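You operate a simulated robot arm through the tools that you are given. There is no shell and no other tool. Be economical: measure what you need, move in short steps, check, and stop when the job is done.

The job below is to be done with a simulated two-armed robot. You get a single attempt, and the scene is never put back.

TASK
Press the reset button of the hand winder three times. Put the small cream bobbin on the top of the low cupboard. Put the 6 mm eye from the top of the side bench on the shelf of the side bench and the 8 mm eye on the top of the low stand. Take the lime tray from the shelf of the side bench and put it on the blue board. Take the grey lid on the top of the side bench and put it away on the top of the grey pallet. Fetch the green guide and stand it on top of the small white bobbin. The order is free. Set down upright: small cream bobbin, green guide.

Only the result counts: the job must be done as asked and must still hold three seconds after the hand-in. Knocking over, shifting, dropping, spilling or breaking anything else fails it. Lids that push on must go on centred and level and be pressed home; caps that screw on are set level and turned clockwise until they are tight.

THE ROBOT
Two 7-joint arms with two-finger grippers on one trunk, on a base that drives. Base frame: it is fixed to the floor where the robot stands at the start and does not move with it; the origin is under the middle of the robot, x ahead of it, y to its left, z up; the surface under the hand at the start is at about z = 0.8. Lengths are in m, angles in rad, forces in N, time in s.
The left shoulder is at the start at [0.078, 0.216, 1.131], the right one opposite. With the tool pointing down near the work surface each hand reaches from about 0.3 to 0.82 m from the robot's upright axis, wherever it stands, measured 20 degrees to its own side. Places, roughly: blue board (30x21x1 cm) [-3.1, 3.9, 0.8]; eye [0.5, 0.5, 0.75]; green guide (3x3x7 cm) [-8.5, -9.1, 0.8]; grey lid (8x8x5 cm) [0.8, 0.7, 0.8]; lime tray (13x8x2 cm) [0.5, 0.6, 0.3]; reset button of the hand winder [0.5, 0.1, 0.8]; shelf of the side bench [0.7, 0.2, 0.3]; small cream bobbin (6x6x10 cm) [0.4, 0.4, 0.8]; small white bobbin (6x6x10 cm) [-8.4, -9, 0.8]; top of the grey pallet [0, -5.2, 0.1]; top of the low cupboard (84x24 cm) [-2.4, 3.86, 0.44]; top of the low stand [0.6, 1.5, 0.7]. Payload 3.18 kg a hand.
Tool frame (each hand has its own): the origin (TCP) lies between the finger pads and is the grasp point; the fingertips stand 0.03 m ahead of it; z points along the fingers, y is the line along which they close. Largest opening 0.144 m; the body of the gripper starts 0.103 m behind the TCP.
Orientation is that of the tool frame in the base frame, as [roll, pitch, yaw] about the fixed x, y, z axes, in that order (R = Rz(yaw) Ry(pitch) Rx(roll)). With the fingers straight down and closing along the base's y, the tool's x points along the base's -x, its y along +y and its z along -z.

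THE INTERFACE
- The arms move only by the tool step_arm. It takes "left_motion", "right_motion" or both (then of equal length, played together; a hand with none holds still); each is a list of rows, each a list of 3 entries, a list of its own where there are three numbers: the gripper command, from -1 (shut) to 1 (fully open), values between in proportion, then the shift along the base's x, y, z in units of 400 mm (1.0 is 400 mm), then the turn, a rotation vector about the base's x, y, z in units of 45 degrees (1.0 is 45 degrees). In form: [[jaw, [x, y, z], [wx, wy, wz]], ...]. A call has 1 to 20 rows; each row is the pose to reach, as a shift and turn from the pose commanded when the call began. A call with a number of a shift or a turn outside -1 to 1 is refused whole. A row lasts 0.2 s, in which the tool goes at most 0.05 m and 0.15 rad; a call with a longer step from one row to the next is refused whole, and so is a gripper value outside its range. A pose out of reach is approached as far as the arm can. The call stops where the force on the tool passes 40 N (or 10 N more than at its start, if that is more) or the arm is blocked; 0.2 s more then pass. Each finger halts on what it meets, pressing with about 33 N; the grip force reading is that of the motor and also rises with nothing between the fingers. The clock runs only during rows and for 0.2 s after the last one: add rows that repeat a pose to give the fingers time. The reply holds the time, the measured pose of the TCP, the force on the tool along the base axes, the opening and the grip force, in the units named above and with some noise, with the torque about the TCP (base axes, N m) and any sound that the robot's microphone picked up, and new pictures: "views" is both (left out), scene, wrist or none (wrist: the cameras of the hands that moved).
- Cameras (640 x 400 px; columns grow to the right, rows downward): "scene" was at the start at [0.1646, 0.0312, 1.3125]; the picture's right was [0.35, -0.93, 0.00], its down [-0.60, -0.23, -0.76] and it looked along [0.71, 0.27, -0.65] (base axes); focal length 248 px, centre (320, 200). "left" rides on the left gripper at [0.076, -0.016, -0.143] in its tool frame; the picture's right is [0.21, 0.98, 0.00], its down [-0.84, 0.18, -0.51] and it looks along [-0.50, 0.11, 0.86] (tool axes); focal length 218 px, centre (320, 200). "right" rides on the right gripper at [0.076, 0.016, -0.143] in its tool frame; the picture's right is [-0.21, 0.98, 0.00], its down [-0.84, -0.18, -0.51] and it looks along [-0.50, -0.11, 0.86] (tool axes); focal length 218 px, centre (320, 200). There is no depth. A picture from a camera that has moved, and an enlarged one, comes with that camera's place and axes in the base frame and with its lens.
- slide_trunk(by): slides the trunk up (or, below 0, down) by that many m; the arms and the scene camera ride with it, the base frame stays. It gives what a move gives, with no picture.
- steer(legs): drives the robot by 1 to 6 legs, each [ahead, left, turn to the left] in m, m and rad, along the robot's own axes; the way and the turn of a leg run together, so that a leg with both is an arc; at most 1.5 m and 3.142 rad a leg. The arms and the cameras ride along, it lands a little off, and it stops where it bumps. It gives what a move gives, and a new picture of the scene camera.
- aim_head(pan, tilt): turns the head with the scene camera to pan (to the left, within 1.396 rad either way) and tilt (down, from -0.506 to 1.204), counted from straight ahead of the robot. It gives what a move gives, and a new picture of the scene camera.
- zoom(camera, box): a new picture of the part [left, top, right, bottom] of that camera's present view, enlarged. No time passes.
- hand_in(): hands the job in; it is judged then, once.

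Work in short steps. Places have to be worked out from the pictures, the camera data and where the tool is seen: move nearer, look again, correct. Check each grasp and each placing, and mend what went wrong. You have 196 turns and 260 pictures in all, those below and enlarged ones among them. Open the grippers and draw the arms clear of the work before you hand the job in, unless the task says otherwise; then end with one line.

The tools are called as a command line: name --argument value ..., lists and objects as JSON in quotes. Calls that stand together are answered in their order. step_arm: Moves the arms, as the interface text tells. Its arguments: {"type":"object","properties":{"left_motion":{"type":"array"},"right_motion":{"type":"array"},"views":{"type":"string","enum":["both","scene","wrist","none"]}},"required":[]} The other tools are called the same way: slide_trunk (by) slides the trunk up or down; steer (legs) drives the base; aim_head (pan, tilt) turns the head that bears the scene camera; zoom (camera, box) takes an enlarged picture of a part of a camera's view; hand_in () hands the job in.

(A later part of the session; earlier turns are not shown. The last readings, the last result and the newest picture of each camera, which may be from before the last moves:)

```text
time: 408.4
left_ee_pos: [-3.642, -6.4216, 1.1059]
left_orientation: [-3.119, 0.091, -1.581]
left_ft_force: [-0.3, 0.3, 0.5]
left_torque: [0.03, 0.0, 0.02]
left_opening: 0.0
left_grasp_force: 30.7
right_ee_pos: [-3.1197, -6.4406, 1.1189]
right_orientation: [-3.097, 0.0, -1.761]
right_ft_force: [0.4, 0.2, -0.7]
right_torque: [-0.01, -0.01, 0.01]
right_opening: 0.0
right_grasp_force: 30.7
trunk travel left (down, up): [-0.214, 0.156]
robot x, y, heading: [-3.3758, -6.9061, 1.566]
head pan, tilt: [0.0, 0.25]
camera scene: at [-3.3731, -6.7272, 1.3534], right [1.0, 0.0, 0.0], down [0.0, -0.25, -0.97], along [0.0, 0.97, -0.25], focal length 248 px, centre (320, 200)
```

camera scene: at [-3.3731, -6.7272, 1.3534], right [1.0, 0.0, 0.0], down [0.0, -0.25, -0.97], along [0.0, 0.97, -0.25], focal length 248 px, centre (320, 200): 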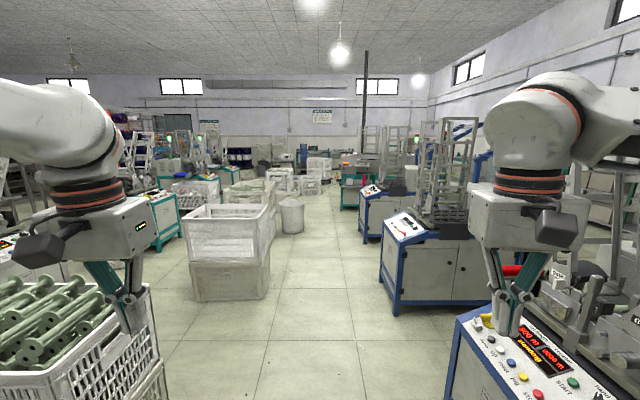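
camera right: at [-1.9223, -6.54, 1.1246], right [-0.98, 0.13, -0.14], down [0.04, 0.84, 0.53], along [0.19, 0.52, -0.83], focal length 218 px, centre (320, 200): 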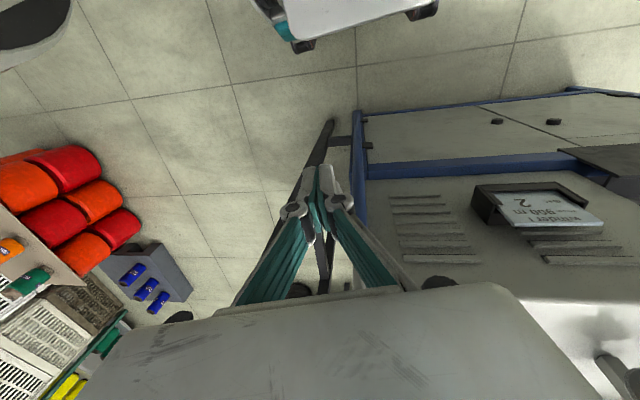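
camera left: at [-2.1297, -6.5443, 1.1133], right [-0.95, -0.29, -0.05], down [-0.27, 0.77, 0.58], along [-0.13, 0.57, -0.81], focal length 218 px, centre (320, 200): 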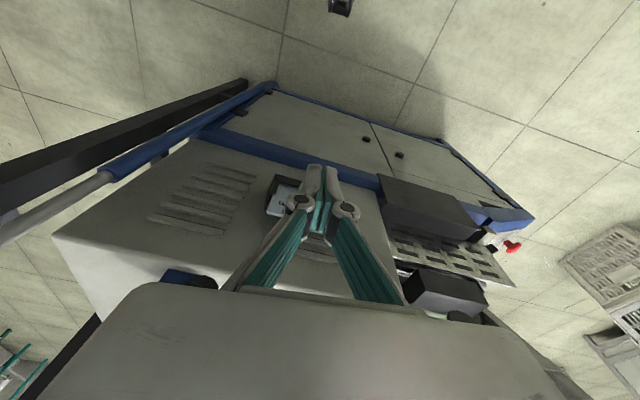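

A clear lane runs north at x about -3.3. I drive up it in two stages.

steer --legs '[[1.3, -0.05, 0.005], [1.3, 0, 0]]'

```text
time: 421.1
left_ee_pos: [-3.5785, -3.8227, 1.1055]
left_orientation: [-3.12, 0.09, -1.582]
left_ft_force: [0.1, 0.1, 0.8]
left_torque: [0.0, 0.03, -0.02]
left_opening: 0.0001
left_grasp_force: 30.5
right_ee_pos: [-3.0557, -3.8428, 1.119]
right_orientation: [-3.1, -0.001, -1.763]
right_ft_force: [0.2, 0.0, 0.3]
right_torque: [0.0, -0.01, 0.03]
right_opening: 0.0001
right_grasp_force: 31.0
trunk travel left (down, up): [-0.214, 0.156]
robot x, y, heading: [-3.309, -4.3094, 1.568]
head pan, tilt: [0.0, 0.25]
camera scene: at [-3.3096, -4.1288, 1.3534], right [1.0, 0.0, 0.0], down [0.0, -0.25, -0.97], along [0.0, 0.97, -0.25], focal length 248 px, centre (320, 200)
```

scene: 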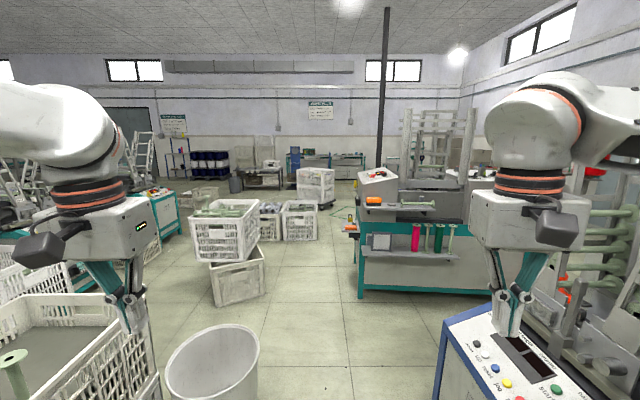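

A bin (right edge x -3.59) and a console (edge about x -2.85) narrow the lane to about 0.73 m. I tuck the right hand inward, centre the base at x -3.21, and go straight through.

step_arm --right_motion '[[-1, [-0.1, 0.05, 0], [0, 0, 0]], [-1, [-0.2, 0.1, 0], [0, 0, 0]], [-1, [-0.3, 0.15, 0], [0, 0, 0]], [-1, [-0.36, 0.2, 0], [0, 0, 0]]]' --left_motion '[[-1, [-0.02, 0.0, 0], [0, 0, 0]], [-1, [-0.04, 0.0, 0], [0, 0, 0]], [-1, [-0.06, 0.0, 0], [0, 0, 0]], [-1, [-0.08, 0.0, 0], [0, 0, 0]]]' --views "none"

steer --legs '[[0.15, -0.1, 0]]'

```text
time: 422.1
left_ee_pos: [-3.6109, -3.8233, 1.1066]
left_orientation: [-3.119, 0.092, -1.581]
left_ft_force: [-0.4, 0.2, -0.5]
left_torque: [0.01, -0.01, 0.0]
left_opening: 0.0001
left_grasp_force: 30.5
right_ee_pos: [-3.203, -3.7608, 1.1185]
right_orientation: [-3.098, 0.001, -1.764]
right_ft_force: [-0.4, -0.5, -0.8]
right_torque: [0.0, 0.01, 0.0]
right_opening: 0.0
right_grasp_force: 30.6
trunk travel left (down, up): [-0.214, 0.156]
robot x, y, heading: [-3.3085, -4.3075, 1.564]
head pan, tilt: [0.0, 0.25]
```

```text
time: 423.6
left_ee_pos: [-3.5088, -3.6762, 1.1072]
left_orientation: [-3.119, 0.091, -1.58]
left_ft_force: [0.5, 0.6, 0.3]
left_torque: [-0.03, 0.01, 0.03]
left_opening: 0.0
left_grasp_force: 30.4
right_ee_pos: [-3.1023, -3.6139, 1.1163]
right_orientation: [-3.099, -0.001, -1.762]
right_ft_force: [0.1, -0.4, -1.2]
right_torque: [-0.04, 0.05, -0.01]
right_opening: 0.0
right_grasp_force: 30.9
trunk travel left (down, up): [-0.214, 0.156]
robot x, y, heading: [-3.2056, -4.1602, 1.569]
head pan, tilt: [0.0, 0.25]
camera scene: at [-3.2083, -3.9809, 1.3534], right [1.0, 0.0, 0.0], down [0.0, -0.25, -0.97], along [0.0, 0.97, -0.25], focal length 248 px, centre (320, 200)
```

scene: 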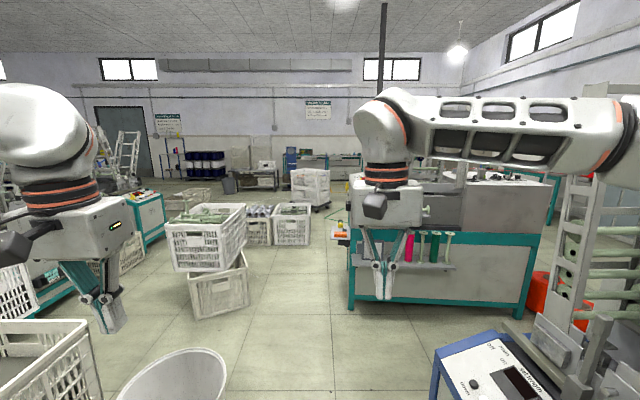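

The right elbow would pass close to a ladder frame. I stretch the right hand 0.2 m forward to draw the elbow in, shift 3 cm left, and drive through.

step_arm --right_motion '[[-1, [0, 0.1, -0.02], [0, 0, 0]], [-1, [0, 0.2, -0.04], [0, 0, 0]], [-1, [0, 0.3, -0.06], [0, 0, 0]], [-1, [0, 0.4, -0.08], [0, 0, 0]], [-1, [0, 0.5, -0.1], [0, 0, 0]]]' --views "none"

steer --legs '[[0.1, 0.03, 0], [0.9, 0, 0]]'

```text
time: 424.8
left_ee_pos: [-3.5097, -3.6748, 1.1054]
left_orientation: [-3.117, 0.091, -1.579]
left_ft_force: [-1.2, -0.2, -0.4]
left_torque: [-0.06, -0.02, 0.0]
left_opening: 0.0
left_grasp_force: 31.2
right_ee_pos: [-3.084, -3.4572, 1.0748]
right_orientation: [-3.111, 0.015, -1.784]
right_ft_force: [0.0, 0.3, 0.1]
right_torque: [-0.04, -0.02, -0.01]
right_opening: 0.0004
right_grasp_force: 31.0
right hand out of reach, approached as far as the arm can: row 4, 5
trunk travel left (down, up): [-0.214, 0.156]
robot x, y, heading: [-3.2091, -4.1624, 1.571]
head pan, tilt: [0.0, 0.25]
```

```text
time: 430.3
left_ee_pos: [-3.5465, -2.6815, 1.1068]
left_orientation: [-3.12, 0.091, -1.569]
left_ft_force: [0.5, -0.2, 0.8]
left_torque: [-0.03, -0.03, -0.03]
left_opening: 0.0
left_grasp_force: 30.8
right_ee_pos: [-3.1255, -2.4621, 1.076]
right_orientation: [-3.111, 0.015, -1.775]
right_ft_force: [-0.1, -0.1, 0.1]
right_torque: [0.02, 0.01, -0.02]
right_opening: 0.0002
right_grasp_force: 30.7
trunk travel left (down, up): [-0.214, 0.156]
robot x, y, heading: [-3.2421, -3.1625, 1.579]
head pan, tilt: [0.0, 0.25]
camera scene: at [-3.2426, -2.9845, 1.3534], right [1.0, 0.01, 0.0], down [0.0, -0.25, -0.97], along [-0.01, 0.97, -0.25], focal length 248 px, centre (320, 200)
```

scene: 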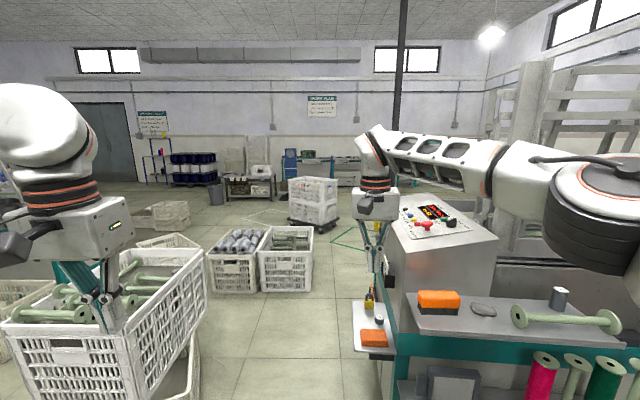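

Two crates lie ahead at y about -1.0 and a bench on the right. I look ahead-right and ahead-left to choose the way around them.

aim_head --pan 0.5 --tilt 0.35

zoom --camera "right" --box '[0, 0, 640, 400]'

```text
time: 431.3
left_ee_pos: [-3.5473, -2.6833, 1.1072]
left_orientation: [-3.12, 0.093, -1.569]
left_ft_force: [-0.7, 0.0, 0.9]
left_torque: [-0.01, -0.01, 0.03]
left_opening: 0.0001
left_grasp_force: 31.3
right_ee_pos: [-3.1237, -2.4611, 1.0751]
right_orientation: [-3.113, 0.015, -1.774]
right_ft_force: [0.2, 0.2, -0.2]
right_torque: [-0.04, 0.01, -0.03]
right_opening: 0.0002
right_grasp_force: 30.5
trunk travel left (down, up): [-0.214, 0.156]
robot x, y, heading: [-3.2414, -3.1675, 1.58]
head pan, tilt: [0.499, 0.351]
camera scene: at [-3.287, -2.9967, 1.344], right [0.87, 0.49, 0.0], down [0.17, -0.3, -0.94], along [-0.46, 0.82, -0.34], focal length 248 px, centre (320, 200)
```

scene: 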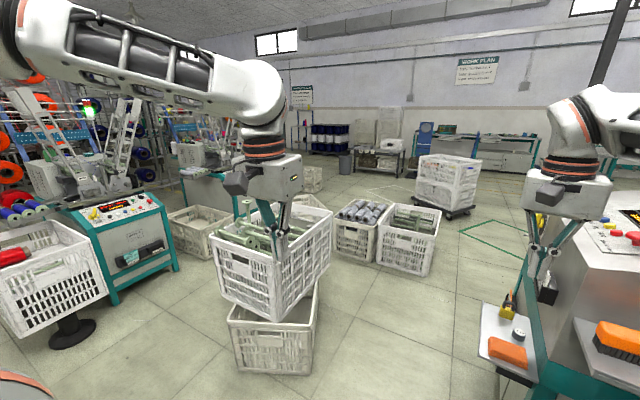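

```text
1.00 times, centred on (320, 200) of right (not enlarged: the box is as wide or as high as the picture)
camera zoom: at [-3.1593, -2.5336, 1.2158], right [-0.92, 0.4, -0.03], down [0.33, 0.78, 0.53], along [0.23, 0.47, -0.85], focal length 218 px, centre (320, 200)
```

zoom: 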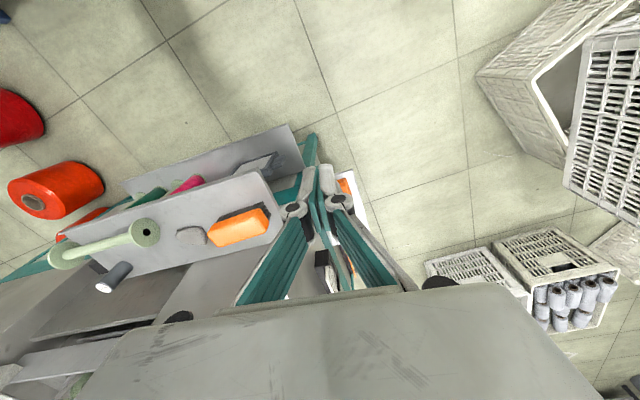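

The pinch is between the bench tray (x -3.12) and the crates (x -3.33 at y -1.35). I move forward to x -3.45, y -2.8 and look at the bench's far end.

steer --legs '[[0.35, 0.21, -0.01]]'

aim_head --pan -0.45 --tilt 0.6

```text
time: 432.9
left_ee_pos: [-3.6448, -2.5221, 1.1039]
left_orientation: [-3.12, 0.089, -1.571]
left_ft_force: [-1.0, 1.4, -1.8]
left_torque: [-0.15, -0.05, -0.02]
left_opening: 0.0
left_grasp_force: 30.9
right_ee_pos: [-3.2207, -2.3014, 1.0737]
right_orientation: [-3.109, 0.011, -1.777]
right_ft_force: [-0.1, 0.0, -0.7]
right_torque: [-0.16, -0.07, 0.0]
right_opening: 0.0002
right_grasp_force: 30.1
trunk travel left (down, up): [-0.214, 0.156]
robot x, y, heading: [-3.3369, -3.0082, 1.575]
head pan, tilt: [0.499, 0.351]
stopped in leg 1: the robot was blocked; the commanded pose is now the measured one
camera scene: at [-3.3859, -2.8348, 1.3427], right [0.88, 0.48, 0.0], down [0.17, -0.3, -0.94], along [-0.45, 0.82, -0.35], focal length 248 px, centre (320, 200)
```

scene: 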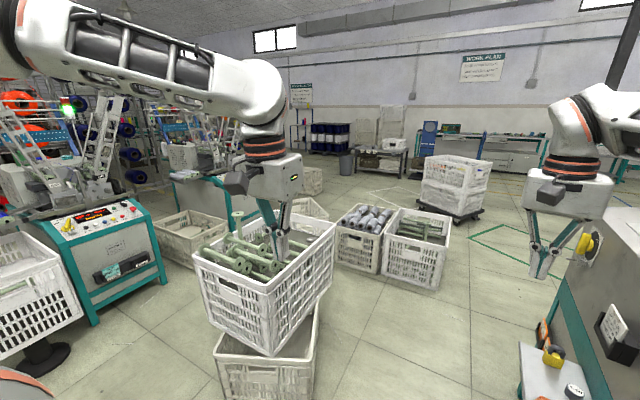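

```text
time: 434.1
left_ee_pos: [-3.6419, -2.5258, 1.1077]
left_orientation: [-3.119, 0.097, -1.575]
left_ft_force: [0.3, 0.1, -0.2]
left_torque: [0.0, -0.02, -0.01]
left_opening: 0.0001
left_grasp_force: 30.5
right_ee_pos: [-3.2177, -2.3051, 1.0782]
right_orientation: [-3.114, 0.018, -1.779]
right_ft_force: [-0.1, 0.3, -0.7]
right_torque: [0.0, 0.01, -0.06]
right_opening: 0.0
right_grasp_force: 31.2
trunk travel left (down, up): [-0.214, 0.156]
robot x, y, heading: [-3.3345, -3.0064, 1.574]
head pan, tilt: [-0.45, 0.6]
camera scene: at [-3.3002, -2.842, 1.3213], right [0.9, -0.43, 0.0], down [-0.24, -0.51, -0.83], along [0.35, 0.75, -0.56], focal length 248 px, centre (320, 200)
```

scene: 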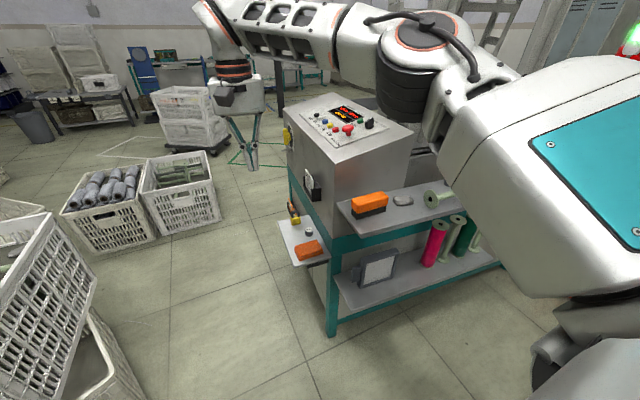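

The base nudged up to the bin's side and stopped, so I move right again first. The bench ends at y about -1.86 and the crates start at y -1.0, leaving a way round. I go: right 6 cm, forward past the bin, left 18 cm, then forward to y -1.47.

steer --legs '[[0, -0.065, 0], [0.35, 0, 0], [0, 0.17, 0], [1.17, 0, 0]]'

```text
time: 444.5
left_ee_pos: [-3.7504, -0.9927, 1.108]
left_orientation: [-3.122, 0.096, -1.58]
left_ft_force: [1.3, -0.2, 0.2]
left_torque: [0.01, 0.02, -0.01]
left_opening: 0.0
left_grasp_force: 30.6
right_ee_pos: [-3.3244, -0.7761, 1.078]
right_orientation: [-3.113, 0.018, -1.784]
right_ft_force: [-0.4, -0.1, -0.6]
right_torque: [-0.01, -0.01, -0.01]
right_opening: 0.0001
right_grasp_force: 31.0
trunk travel left (down, up): [-0.214, 0.156]
robot x, y, heading: [-3.4481, -1.4743, 1.569]
head pan, tilt: [-0.45, 0.6]
camera scene: at [-3.4105, -1.3121, 1.3212], right [0.9, -0.43, 0.0], down [-0.25, -0.51, -0.82], along [0.36, 0.74, -0.57], focal length 248 px, centre (320, 200)
```

scene: 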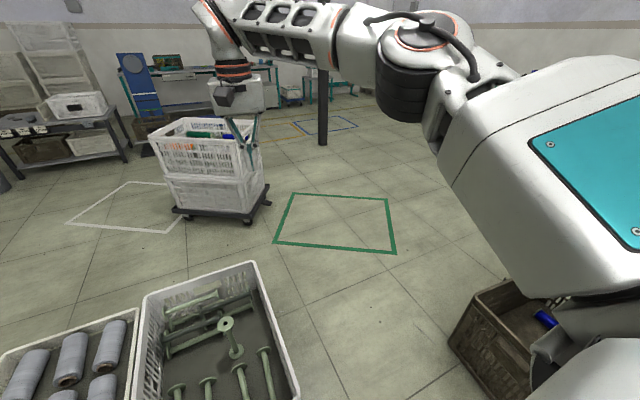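

Next is a gap between the crate (right edge x -3.33) and a dark basket (left edge near x -2.75). I look straight down ahead-right to measure it.

aim_head --pan -0.6 --tilt 0.95

```text
time: 445.4
left_ee_pos: [-3.7505, -0.9951, 1.1093]
left_orientation: [-3.121, 0.095, -1.581]
left_ft_force: [0.2, 0.1, -0.2]
left_torque: [0.01, 0.0, -0.04]
left_opening: 0.0001
left_grasp_force: 30.7
right_ee_pos: [-3.3253, -0.7764, 1.0795]
right_orientation: [-3.112, 0.019, -1.784]
right_ft_force: [0.6, -0.4, 0.1]
right_torque: [-0.03, -0.01, -0.02]
right_opening: 0.0004
right_grasp_force: 30.1
trunk travel left (down, up): [-0.214, 0.156]
robot x, y, heading: [-3.4483, -1.4773, 1.574]
head pan, tilt: [-0.6, 0.949]
camera scene: at [-3.4079, -1.3318, 1.2929], right [0.83, -0.56, 0.0], down [-0.46, -0.67, -0.58], along [0.33, 0.48, -0.81], focal length 248 px, centre (320, 200)
```

scene: 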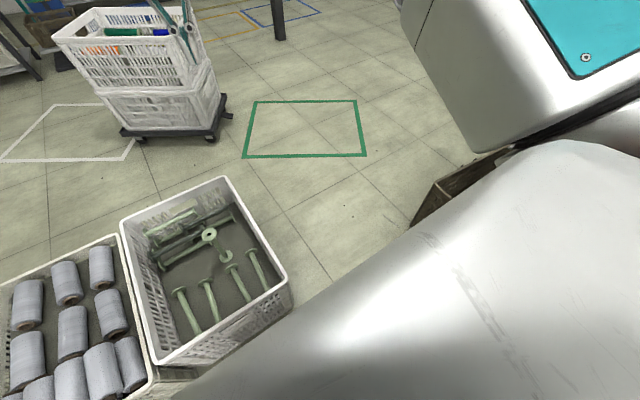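

The gap is actually 0.8 m (basket edge x -2.52). I go right 0.52 m, north past the crates, a bit further right past the dolly, and up to y about 1.4.

steer --legs '[[0, -0.52, 0], [1.2, 0, 0], [0.1, -0.4, 0], [1.3, 0, 0], [0.3, 0, 0]]'

aim_head --pan 1.1 --tilt 0.2

```text
time: 448.3
left_ee_pos: [-3.497, -0.988, 1.1084]
left_orientation: [-3.12, 0.096, -1.594]
left_ft_force: [-0.6, 0.5, 0.2]
left_torque: [-0.04, 0.01, 0.0]
left_opening: 0.0002
left_grasp_force: 31.2
right_ee_pos: [-3.0684, -0.7766, 1.0783]
right_orientation: [-3.113, 0.019, -1.8]
right_ft_force: [-0.3, 0.0, 0.0]
right_torque: [-0.02, 0.01, 0.01]
right_opening: 0.0
right_grasp_force: 30.6
trunk travel left (down, up): [-0.214, 0.156]
robot x, y, heading: [-3.2022, -1.4731, 1.56]
head pan, tilt: [-0.6, 0.949]
stopped in leg 1: the robot was blocked; the commanded pose is now the measured one
camera scene: at [-3.1597, -1.3304, 1.2927], right [0.82, -0.58, 0.0], down [-0.47, -0.67, -0.58], along [0.33, 0.48, -0.81], focal length 248 px, centre (320, 200)
```

scene: 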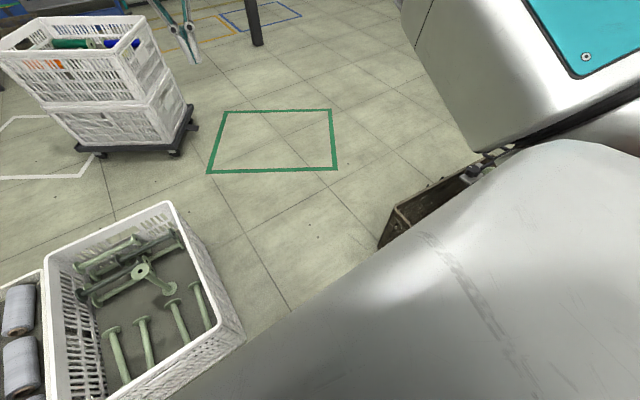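

```text
time: 450.0
left_ee_pos: [-3.4978, -0.9897, 1.1083]
left_orientation: [-3.12, 0.096, -1.593]
left_ft_force: [0.7, 0.2, -0.5]
left_torque: [0.04, 0.0, -0.03]
left_opening: 0.0001
left_grasp_force: 30.7
right_ee_pos: [-3.0696, -0.7753, 1.0787]
right_orientation: [-3.111, 0.019, -1.798]
right_ft_force: [0.5, -0.1, 0.5]
right_torque: [0.02, -0.06, -0.01]
right_opening: 0.0
right_grasp_force: 30.4
trunk travel left (down, up): [-0.214, 0.156]
robot x, y, heading: [-3.1996, -1.4732, 1.563]
head pan, tilt: [1.1, 0.201]
camera scene: at [-3.2843, -1.347, 1.358], right [0.47, 0.89, 0.0], down [0.18, -0.09, -0.98], along [-0.87, 0.46, -0.2], focal length 248 px, centre (320, 200)
```

scene: 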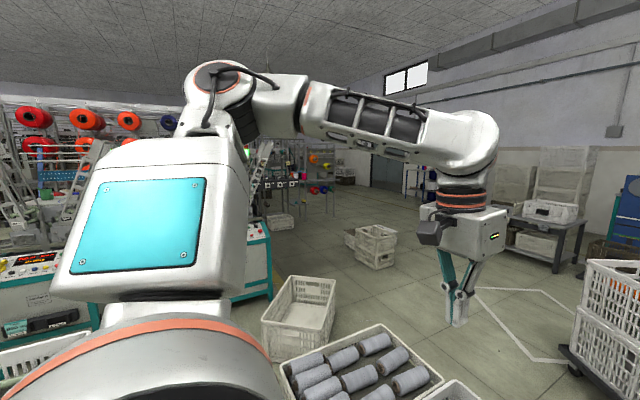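

The base met the bench's rear corner. I move 0.11 m forward (crate front still 7 cm away) and strafe right again.

steer --legs '[[0.02, 0.03, 0.01], [0.09, 0, 0], [0, -0.3, 0]]'

```text
time: 452.8
left_ee_pos: [-3.4593, -0.8795, 1.1096]
left_orientation: [-3.122, 0.098, -1.592]
left_ft_force: [-0.3, 0.6, 0.3]
left_torque: [-0.03, -0.02, 0.0]
left_opening: 0.0
left_grasp_force: 31.2
right_ee_pos: [-3.031, -0.665, 1.0794]
right_orientation: [-3.116, 0.019, -1.798]
right_ft_force: [-0.8, 0.3, 0.2]
right_torque: [-0.02, 0.02, 0.0]
right_opening: 0.0001
right_grasp_force: 30.8
trunk travel left (down, up): [-0.214, 0.156]
robot x, y, heading: [-3.1647, -1.3659, 1.562]
head pan, tilt: [1.1, 0.201]
stopped in leg 3: the robot was blocked; the commanded pose is now the measured one
camera scene: at [-3.2452, -1.2363, 1.358], right [0.46, 0.89, 0.0], down [0.18, -0.09, -0.98], along [-0.87, 0.45, -0.2], focal length 248 px, centre (320, 200)
```

scene: 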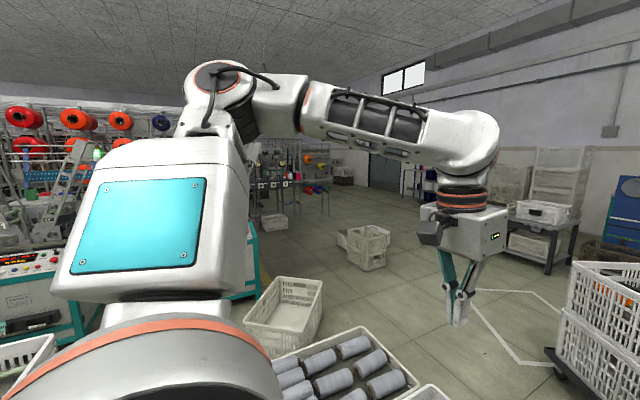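

Blocked again on the right. I look to the right to see the cause.

aim_head --pan -1.25 --tilt 0.75

```text
time: 455.0
left_ee_pos: [-3.4588, -0.8794, 1.1087]
left_orientation: [-3.122, 0.097, -1.592]
left_ft_force: [-0.7, 0.4, 1.0]
left_torque: [0.0, 0.02, 0.01]
left_opening: 0.0001
left_grasp_force: 30.3
right_ee_pos: [-3.0323, -0.6637, 1.0795]
right_orientation: [-3.116, 0.02, -1.796]
right_ft_force: [-0.1, 0.4, 0.4]
right_torque: [0.02, 0.01, 0.01]
right_opening: 0.0
right_grasp_force: 30.6
trunk travel left (down, up): [-0.214, 0.156]
robot x, y, heading: [-3.1659, -1.3676, 1.562]
head pan, tilt: [-1.25, 0.75]
camera scene: at [-3.0838, -1.2542, 1.3084], right [0.31, -0.95, 0.0], down [-0.65, -0.21, -0.73], along [0.7, 0.23, -0.68], focal length 248 px, centre (320, 200)
```

scene: 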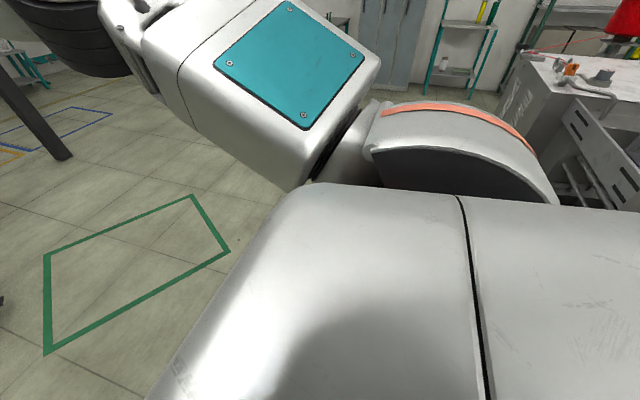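

Two blocked poses fit a round base of about 0.3 m radius against the bench's corner near (-2.9, -1.51). The crate corner is at (-3.33, -1.0), so I thread diagonally midway between the two corners.

steer --legs '[[0.046, 0.025, 0], [0.162, -0.19, 0], [0.308, -0.07, 0]]'

```text
time: 456.1
left_ee_pos: [-3.4824, -0.8458, 1.1102]
left_orientation: [-3.123, 0.097, -1.588]
left_ft_force: [0.0, -0.6, 1.0]
left_torque: [0.05, 0.04, 0.01]
left_opening: 0.0
left_grasp_force: 30.8
right_ee_pos: [-3.0561, -0.6293, 1.0787]
right_orientation: [-3.114, 0.018, -1.794]
right_ft_force: [-0.4, -0.9, 0.6]
right_torque: [-0.01, 0.01, 0.02]
right_opening: 0.0
right_grasp_force: 30.9
trunk travel left (down, up): [-0.214, 0.156]
robot x, y, heading: [-3.1851, -1.3272, 1.567]
head pan, tilt: [-1.25, 0.75]
stopped in leg 2: the robot was blocked; the commanded pose is now the measured one
camera scene: at [-3.1056, -1.2192, 1.3088], right [0.31, -0.95, 0.0], down [-0.65, -0.21, -0.73], along [0.7, 0.23, -0.68], focal length 248 px, centre (320, 200)
```

scene: 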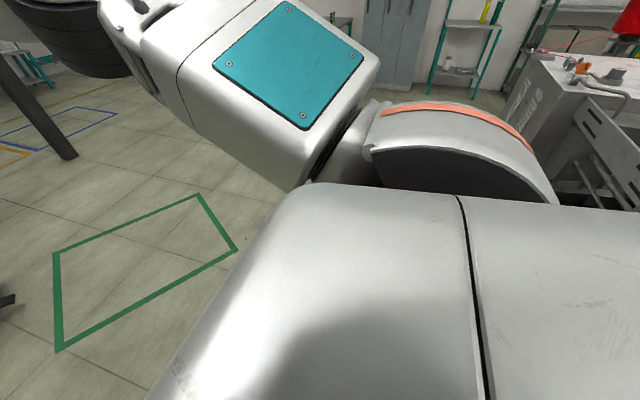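

I think the right shoulder meets the bench machine while the base front meets the crate zone. Facing west the robot is narrower here: I back up, shift left to open floor, and turn to face west.

steer --legs '[[-0.21, 0.03, 0], [0, 0.235, 0], [0, 0, 1.575]]'

```text
time: 457.1
left_ee_pos: [-3.4965, -0.8871, 1.1096]
left_orientation: [-3.121, 0.1, -1.582]
left_ft_force: [0.2, -0.6, -0.5]
left_torque: [0.02, -0.03, 0.03]
left_opening: 0.0
left_grasp_force: 30.6
right_ee_pos: [-3.0696, -0.6677, 1.0796]
right_orientation: [-3.112, 0.019, -1.788]
right_ft_force: [-1.1, 0.1, -0.5]
right_torque: [0.03, -0.02, 0.0]
right_opening: 0.0
right_grasp_force: 30.8
trunk travel left (down, up): [-0.214, 0.156]
robot x, y, heading: [-3.1923, -1.3674, 1.572]
head pan, tilt: [-1.25, 0.75]
stopped in leg 1: the robot was blocked; the commanded pose is now the measured one
camera scene: at [-3.1163, -1.2575, 1.309], right [0.32, -0.95, 0.0], down [-0.65, -0.22, -0.73], along [0.69, 0.23, -0.68], focal length 248 px, centre (320, 200)
```

scene: 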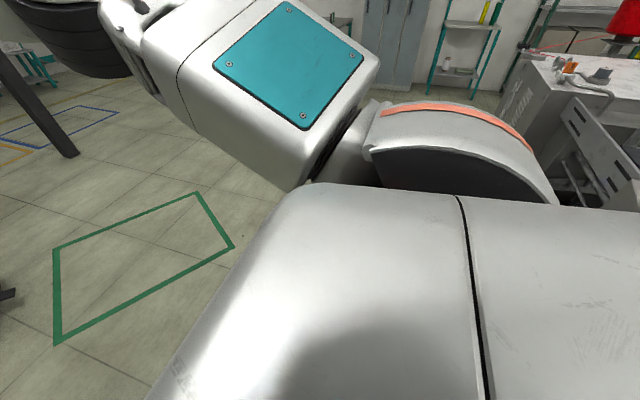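

Odd: it is blocked going backward as well. I try moving straight left, away from the bench.

steer --legs '[[0, 0.25, 0]]'

```text
time: 459.9
left_ee_pos: [-3.7484, -0.8863, 1.1088]
left_orientation: [-3.121, 0.097, -1.577]
left_ft_force: [0.5, 0.8, 0.7]
left_torque: [0.01, -0.02, 0.01]
left_opening: 0.0
left_grasp_force: 30.9
right_ee_pos: [-3.3219, -0.6667, 1.0775]
right_orientation: [-3.114, 0.016, -1.783]
right_ft_force: [-0.6, -0.2, 0.0]
right_torque: [0.01, -0.01, -0.03]
right_opening: 0.0
right_grasp_force: 30.4
trunk travel left (down, up): [-0.214, 0.156]
robot x, y, heading: [-3.4435, -1.3705, 1.581]
head pan, tilt: [-1.25, 0.75]
camera scene: at [-3.3662, -1.2565, 1.3084], right [0.32, -0.95, 0.0], down [-0.65, -0.22, -0.73], along [0.69, 0.24, -0.68], focal length 248 px, centre (320, 200)
```

scene: 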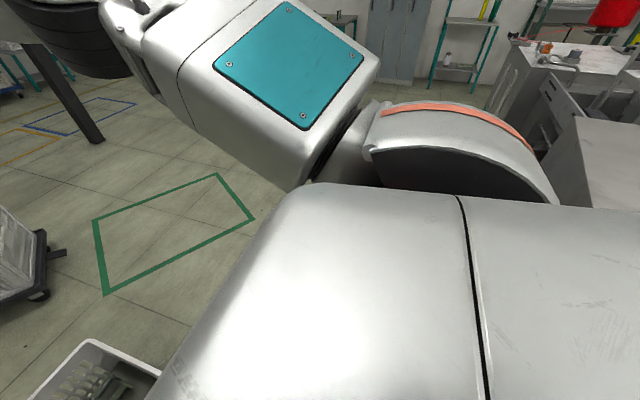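

The box on the bench reaches z about 1.05 near the right shoulder. I raise the trunk so the shoulders clear it, back up a little, and turn to face north-east so the base's narrow side crosses the diagonal gap.

slide_trunk --by 0.15

steer --legs '[[-0.14, 0, 0], [0, 0, -0.97]]'

```text
time: 461.7
left_ee_pos: [-3.7472, -0.8867, 1.2578]
left_orientation: [-3.124, 0.094, -1.577]
left_ft_force: [0.8, 0.9, 0.2]
left_torque: [0.0, 0.0, 0.01]
left_opening: 0.0
left_grasp_force: 31.1
right_ee_pos: [-3.3211, -0.6906, 1.3088]
right_orientation: [-3.141, 0.141, -1.787]
right_ft_force: [-0.1, -1.2, 0.7]
right_torque: [-0.04, -0.01, -0.03]
right_opening: 0.0
right_grasp_force: 30.9
trunk travel left (down, up): [-0.364, 0.006]
robot x, y, heading: [-3.4427, -1.3676, 1.576]
head pan, tilt: [-1.25, 0.75]
```

```text
time: 465.5
left_ee_pos: [-3.2211, -0.9852, 1.2584]
left_orientation: [-3.122, 0.096, -2.542]
left_ft_force: [0.3, -0.1, -1.1]
left_torque: [0.01, 0.01, 0.0]
left_opening: 0.0003
left_grasp_force: 30.8
right_ee_pos: [-2.8166, -1.2218, 1.3082]
right_orientation: [3.141, 0.14, -2.751]
right_ft_force: [-0.3, 0.1, -0.6]
right_torque: [0.02, -0.01, 0.01]
right_opening: 0.0
right_grasp_force: 30.7
trunk travel left (down, up): [-0.364, 0.006]
robot x, y, heading: [-3.4436, -1.5078, 0.615]
head pan, tilt: [-1.25, 0.75]
camera scene: at [-3.3432, -1.5335, 1.4609], right [-0.59, -0.8, 0.0], down [-0.55, 0.41, -0.73], along [0.59, -0.43, -0.68], focal length 248 px, centre (320, 200)
```

scene: 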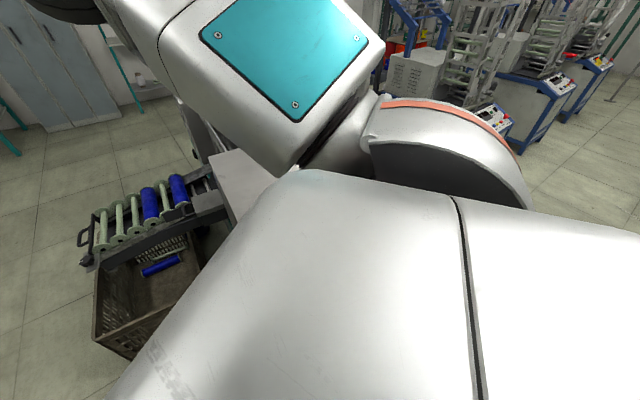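

The geometry works with care: I drive 0.57 m diagonally through the gap to (-3.0, -1.15), where there is just room to turn back north.

steer --legs '[[0.569, 0.036, 0], [0, 0, 0.955]]'

```text
time: 471.1
left_ee_pos: [-3.2885, -0.6627, 1.2587]
left_orientation: [-3.123, 0.096, -1.61]
left_ft_force: [1.0, -0.4, 0.1]
left_torque: [-0.01, -0.02, 0.01]
left_opening: 0.0004
left_grasp_force: 30.6
right_ee_pos: [-2.8557, -0.4803, 1.3086]
right_orientation: [-3.141, 0.14, -1.819]
right_ft_force: [-0.3, -0.7, 0.0]
right_torque: [0.0, -0.01, 0.0]
right_opening: 0.0
right_grasp_force: 31.2
trunk travel left (down, up): [-0.364, 0.006]
robot x, y, heading: [-3.0014, -1.154, 1.548]
head pan, tilt: [-1.25, 0.75]
camera scene: at [-2.9215, -1.0894, 1.4609], right [0.29, -0.96, 0.0], down [-0.65, -0.2, -0.73], along [0.7, 0.21, -0.68], focal length 248 px, centre (320, 200)
```

scene: 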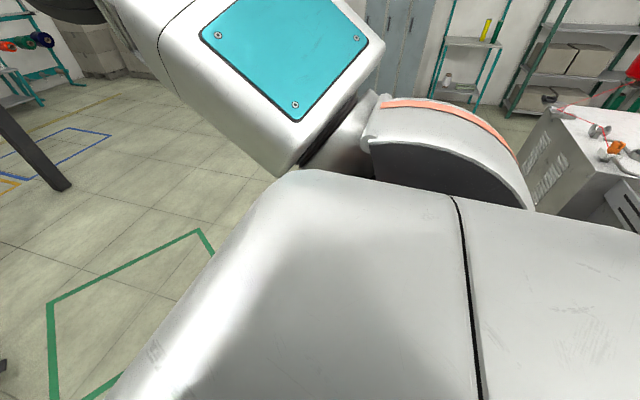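

Through without a bump. I continue north, shift right past the dolly, up to y about 1.35, and look west.

steer --legs '[[0.05, -0.08, 0.02], [0.95, 0, 0], [0.15, -0.33, 0], [1.35, 0, 0]]'

aim_head --pan 1.2 --tilt 0.2

```text
time: 486.3
left_ee_pos: [-2.8883, 1.7961, 1.259]
left_orientation: [-3.123, 0.097, -1.584]
left_ft_force: [-0.4, 0.6, 0.7]
left_torque: [-0.01, -0.01, -0.02]
left_opening: 0.0
left_grasp_force: 30.9
right_ee_pos: [-2.4609, 1.9883, 1.3091]
right_orientation: [-3.14, 0.14, -1.792]
right_ft_force: [-0.5, 0.2, 0.1]
right_torque: [0.01, -0.02, 0.0]
right_opening: 0.0002
right_grasp_force: 31.2
trunk travel left (down, up): [-0.364, 0.006]
robot x, y, heading: [-2.5872, 1.3157, 1.574]
head pan, tilt: [-1.25, 0.75]
camera scene: at [-2.5098, 1.3794, 1.4609], right [0.32, -0.95, 0.0], down [-0.65, -0.22, -0.73], along [0.69, 0.23, -0.68], focal length 248 px, centre (320, 200)
```

scene: 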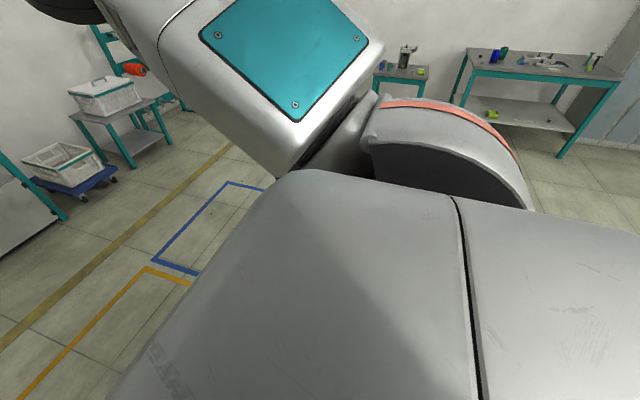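

```text
time: 488.5
left_ee_pos: [-2.8882, 1.7954, 1.2588]
left_orientation: [-3.123, 0.096, -1.587]
left_ft_force: [0.1, -0.7, 0.4]
left_torque: [-0.01, 0.03, 0.01]
left_opening: 0.0001
left_grasp_force: 30.9
right_ee_pos: [-2.4614, 1.9896, 1.3088]
right_orientation: [-3.141, 0.141, -1.793]
right_ft_force: [0.1, 0.0, 0.0]
right_torque: [0.01, 0.02, -0.04]
right_opening: 0.0
right_grasp_force: 30.8
trunk travel left (down, up): [-0.364, 0.006]
robot x, y, heading: [-2.5869, 1.309, 1.573]
head pan, tilt: [1.201, 0.201]
camera scene: at [-2.6753, 1.3869, 1.5105], right [0.36, 0.93, 0.0], down [0.19, -0.07, -0.98], along [-0.91, 0.36, -0.2], focal length 248 px, centre (320, 200)
```

scene: 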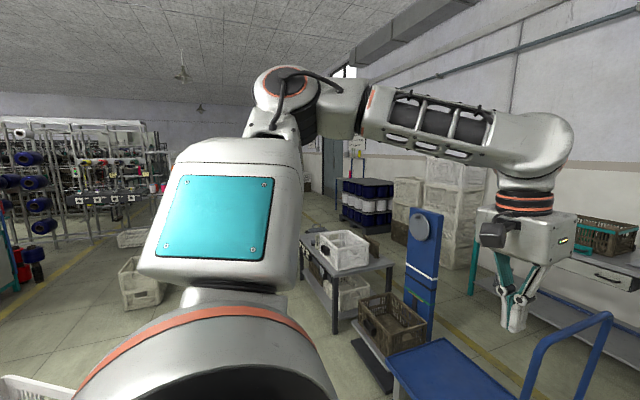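

A corridor runs west at y about 1.3, marked by a yellow line. I turn west and drive 2.6 m, then look ahead.

steer --legs '[[0, 0, 1.568], [1.3, -0.05, 0], [1.3, 0, 0]]'

aim_head --pan 0.2 --tilt 0.25

```text
time: 504.9
left_ee_pos: [-5.6177, 0.9984, 1.2579]
left_orientation: [-3.123, 0.097, 0.012]
left_ft_force: [0.6, 0.6, -0.3]
left_torque: [0.0, 0.0, 0.01]
left_opening: 0.0
left_grasp_force: 30.9
right_ee_pos: [-5.8229, 1.4205, 1.3078]
right_orientation: [3.141, 0.14, -0.195]
right_ft_force: [-0.2, -0.2, 0.0]
right_torque: [-0.03, -0.04, -0.06]
right_opening: 0.0
right_grasp_force: 31.2
trunk travel left (down, up): [-0.364, 0.006]
robot x, y, heading: [-5.1404, 1.3136, -3.111]
head pan, tilt: [1.201, 0.201]
camera scene: at [-5.2132, 1.2233, 1.5105], right [-0.94, 0.34, 0.0], down [0.07, 0.19, -0.98], along [-0.33, -0.92, -0.2], focal length 248 px, centre (320, 200)
```

scene: 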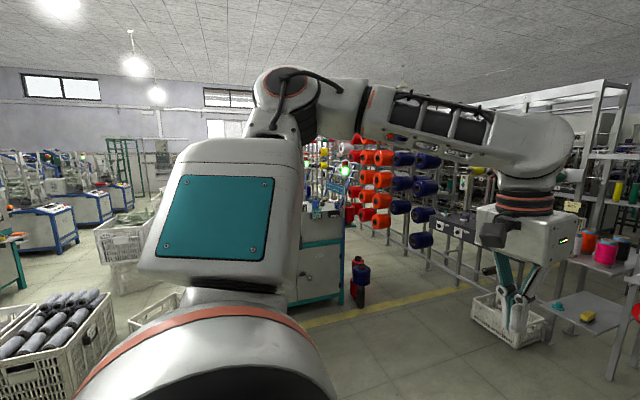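

```text
time: 506.1
left_ee_pos: [-5.6177, 0.9993, 1.2597]
left_orientation: [-3.124, 0.095, 0.014]
left_ft_force: [-0.5, 0.1, -0.2]
left_torque: [-0.02, -0.02, 0.01]
left_opening: 0.0
left_grasp_force: 30.7
right_ee_pos: [-5.8223, 1.4196, 1.3095]
right_orientation: [-3.141, 0.142, -0.196]
right_ft_force: [-0.2, -0.4, 0.5]
right_torque: [0.03, -0.04, 0.02]
right_opening: 0.0001
right_grasp_force: 30.6
trunk travel left (down, up): [-0.364, 0.006]
robot x, y, heading: [-5.1388, 1.3078, -3.11]
head pan, tilt: [0.201, 0.25]
camera scene: at [-5.2725, 1.29, 1.506], right [-0.23, 0.97, 0.0], down [0.24, 0.06, -0.97], along [-0.94, -0.22, -0.25], focal length 248 px, centre (320, 200)
```

scene: 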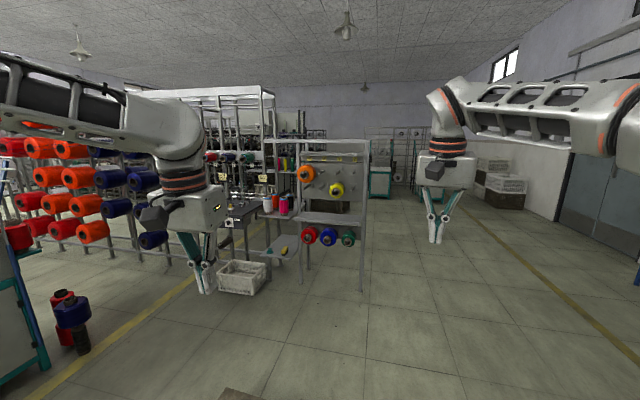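

The corridor continues west at y about 2. I drive on to x about -9.0, staying right of the rack at x -7.5.

steer --legs '[[0.3, -0.65, -0.03], [1.4, 0, 0], [1.4, 0, 0], [0.8, 0, 0]]'

aim_head --pan 0.9 --tilt 0.2

```text
time: 509.4
left_ee_pos: [-5.7628, 1.2513, 1.2573]
left_orientation: [-3.12, 0.094, -0.004]
left_ft_force: [-0.3, 0.5, 0.4]
left_torque: [0.09, -0.07, 0.01]
left_opening: 0.0
left_grasp_force: 30.9
right_ee_pos: [-5.9607, 1.6747, 1.308]
right_orientation: [-3.14, 0.14, -0.213]
right_ft_force: [-0.5, -0.5, -0.8]
right_torque: [0.03, -0.08, -0.01]
right_opening: 0.0
right_grasp_force: 30.9
trunk travel left (down, up): [-0.364, 0.006]
robot x, y, heading: [-5.2792, 1.5565, -3.132]
head pan, tilt: [0.201, 0.25]
stopped in leg 1: the robot was blocked; the commanded pose is now the measured one
camera scene: at [-5.4144, 1.5361, 1.5056], right [-0.21, 0.98, 0.0], down [0.24, 0.05, -0.97], along [-0.95, -0.2, -0.25], focal length 248 px, centre (320, 200)
```

scene: 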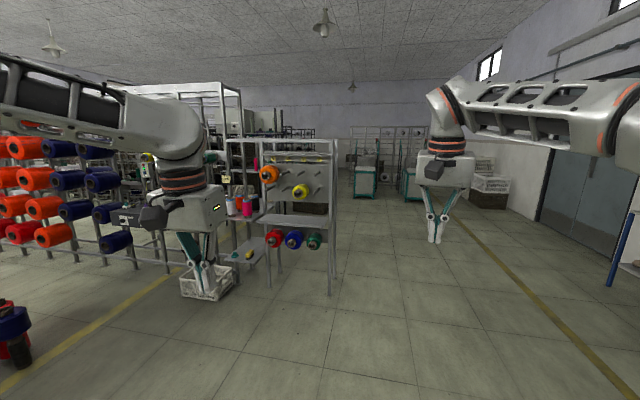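

```text
time: 510.5
left_ee_pos: [-5.7614, 1.2538, 1.2586]
left_orientation: [-3.122, 0.096, -0.005]
left_ft_force: [0.8, -0.3, -0.2]
left_torque: [-0.05, 0.01, -0.02]
left_opening: 0.0
left_grasp_force: 31.0
right_ee_pos: [-5.9571, 1.6792, 1.3107]
right_orientation: [3.141, 0.141, -0.211]
right_ft_force: [0.6, -0.3, 0.4]
right_torque: [0.0, -0.05, -0.03]
right_opening: 0.0
right_grasp_force: 30.6
trunk travel left (down, up): [-0.364, 0.006]
robot x, y, heading: [-5.2829, 1.5538, -3.134]
head pan, tilt: [0.901, 0.201]
camera scene: at [-5.3774, 1.4852, 1.5105], right [-0.79, 0.62, 0.0], down [0.12, 0.16, -0.98], along [-0.6, -0.77, -0.2], focal length 248 px, centre (320, 200)
```

scene: 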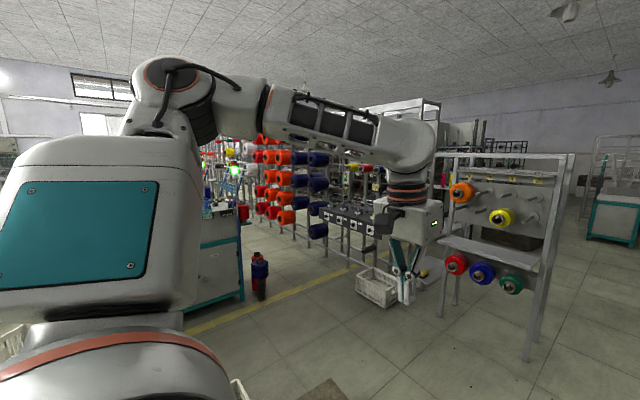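

Something on the right stopped the sidestep. I go 0.9 m west first, then shift right, and continue.

steer --legs '[[0.02, 0.06, 0], [0.9, 0, 0], [0, -0.6, 0], [1.4, 0, 0], [1.2, 0, 0]]'

```text
time: 533.5
left_ee_pos: [-9.2596, 1.7767, 1.2589]
left_orientation: [-3.123, 0.096, -0.017]
left_ft_force: [-0.3, -0.1, 0.5]
left_torque: [0.02, -0.02, 0.02]
left_opening: 0.0
left_grasp_force: 30.8
right_ee_pos: [-9.4549, 2.2043, 1.31]
right_orientation: [-3.141, 0.141, -0.224]
right_ft_force: [0.0, -0.3, 0.6]
right_torque: [-0.01, 0.02, -0.03]
right_opening: 0.0
right_grasp_force: 30.7
trunk travel left (down, up): [-0.364, 0.006]
robot x, y, heading: [-8.7785, 2.0713, 3.136]
head pan, tilt: [0.901, 0.201]
camera scene: at [-8.8755, 2.0025, 1.5105], right [-0.78, 0.62, 0.0], down [0.12, 0.16, -0.98], along [-0.61, -0.77, -0.2], focal length 248 px, centre (320, 200)
```

scene: 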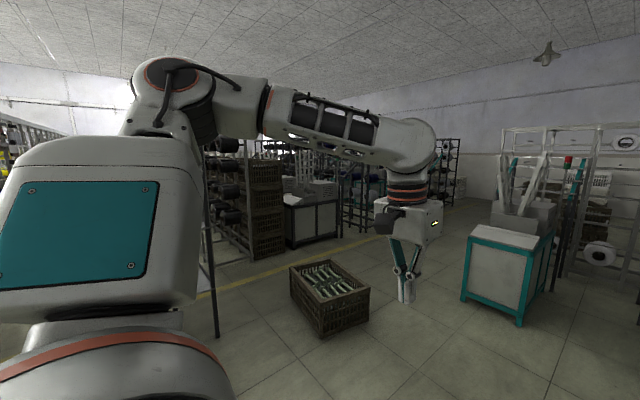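

I turn to face south here and look for the aisle leading to the target.

steer --legs '[[0, 0, 1.575]]'

aim_head --pan 0.0 --tilt 0.2

```text
time: 537.8
left_ee_pos: [-8.4806, 1.5904, 1.2585]
left_orientation: [-3.122, 0.098, 1.553]
left_ft_force: [-0.3, 0.3, -0.3]
left_torque: [0.03, 0.02, 0.02]
left_opening: 0.0
left_grasp_force: 30.7
right_ee_pos: [-8.9061, 1.397, 1.3103]
right_orientation: [3.141, 0.14, 1.345]
right_ft_force: [1.5, 0.0, 0.4]
right_torque: [0.04, -0.02, 0.0]
right_opening: 0.0
right_grasp_force: 30.7
trunk travel left (down, up): [-0.364, 0.006]
robot x, y, heading: [-8.7791, 2.0733, -1.577]
head pan, tilt: [0.901, 0.201]
camera scene: at [-8.704, 1.9764, 1.5105], right [-0.62, -0.78, 0.0], down [-0.16, 0.12, -0.98], along [0.77, -0.61, -0.2], focal length 248 px, centre (320, 200)
```

scene: 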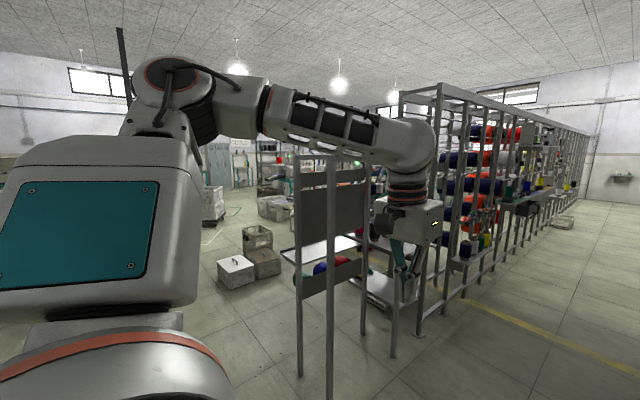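

```text
time: 539.0
left_ee_pos: [-8.4792, 1.5891, 1.2582]
left_orientation: [-3.123, 0.097, 1.554]
left_ft_force: [-0.7, 0.7, 0.5]
left_torque: [-0.03, -0.02, 0.0]
left_opening: 0.0
left_grasp_force: 30.5
right_ee_pos: [-8.9068, 1.3964, 1.31]
right_orientation: [3.141, 0.14, 1.345]
right_ft_force: [-0.7, -0.7, 0.5]
right_torque: [-0.03, -0.01, -0.01]
right_opening: 0.0
right_grasp_force: 30.8
trunk travel left (down, up): [-0.364, 0.006]
robot x, y, heading: [-8.7776, 2.075, -1.572]
head pan, tilt: [0.0, 0.201]
camera scene: at [-8.7772, 1.9414, 1.5105], right [-1.0, 0.0, 0.0], down [0.0, 0.2, -0.98], along [0.0, -0.98, -0.2], focal length 248 px, centre (320, 200)
```

scene: 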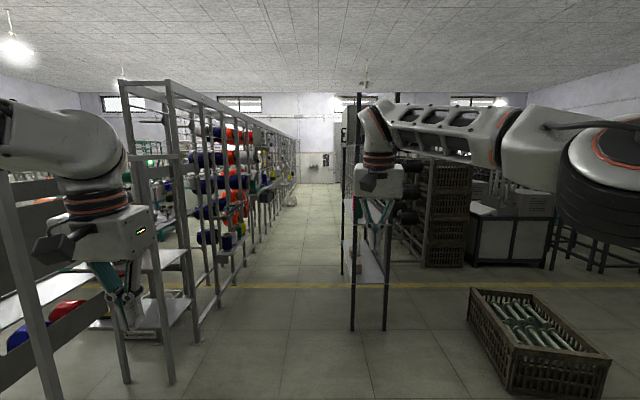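

A long clear aisle runs south, centred near x -8.45. I align at x -8.5 and drive down the first 4 m.

steer --legs '[[0.1, 0.28, 0.0], [1.4, 0, 0], [1.4, 0, 0], [1.2, 0, 0]]'

```text
time: 558.7
left_ee_pos: [-8.1841, -2.0291, 1.2763]
left_orientation: [-3.13, 0.129, 1.587]
left_ft_force: [-0.1, -0.2, -0.6]
left_torque: [0.0, 0.03, 0.03]
left_opening: 0.0003
left_grasp_force: 30.9
right_ee_pos: [-8.6096, -2.2381, 1.3195]
right_orientation: [3.126, 0.156, 1.371]
right_ft_force: [0.6, -0.1, -0.3]
right_torque: [0.01, 0.03, -0.04]
right_opening: 0.0001
right_grasp_force: 30.2
trunk travel left (down, up): [-0.364, 0.006]
robot x, y, heading: [-8.4861, -1.5795, -1.551]
head pan, tilt: [0.0, 0.201]
stopped in leg 4: the robot was blocked; the commanded pose is now the measured one
camera scene: at [-8.499, -1.6845, 1.5127], right [-1.0, -0.03, -0.01], down [0.01, 0.18, -0.98], along [0.03, -0.98, -0.18], focal length 248 px, centre (320, 200)
```

scene: 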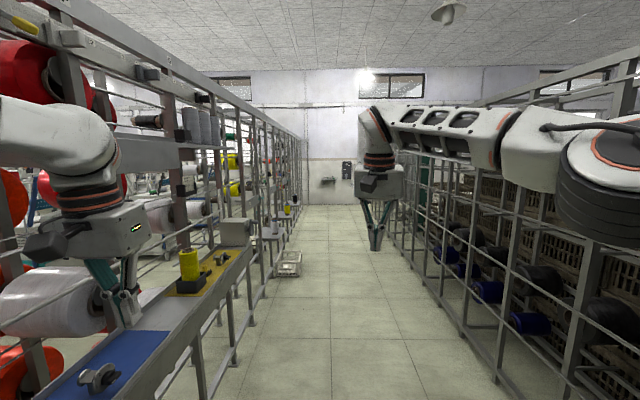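

The left arm touched the machine's side table. The aisle centre is further west here, so I back up 0.12 m, shift right 0.35 m, and continue south.

steer --legs '[[-0.12, 0, 0], [0, -0.35, -0.02], [1.4, 0, 0], [1.4, 0, 0]]'

```text
time: 576.2
left_ee_pos: [-8.522, -4.753, 1.2629]
left_orientation: [-3.119, 0.106, 1.56]
left_ft_force: [-0.3, -0.5, -0.4]
left_torque: [0.01, 0.02, 0.04]
left_opening: 0.0001
left_grasp_force: 30.7
right_ee_pos: [-8.9525, -4.95, 1.3083]
right_orientation: [3.141, 0.141, 1.346]
right_ft_force: [-0.1, -0.6, -0.5]
right_torque: [0.03, 0.03, -0.02]
right_opening: 0.0002
right_grasp_force: 31.1
trunk travel left (down, up): [-0.364, 0.006]
robot x, y, heading: [-8.8217, -4.2725, -1.573]
head pan, tilt: [0.0, 0.201]
camera scene: at [-8.823, -4.4045, 1.5105], right [-1.0, 0.0, 0.0], down [0.0, 0.2, -0.98], along [0.0, -0.98, -0.2], focal length 248 px, centre (320, 200)
```

scene: 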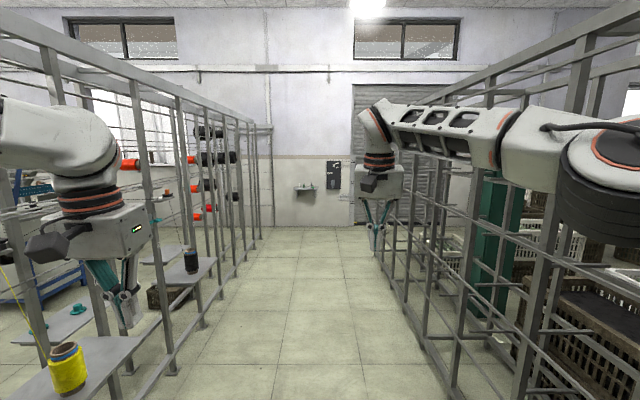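

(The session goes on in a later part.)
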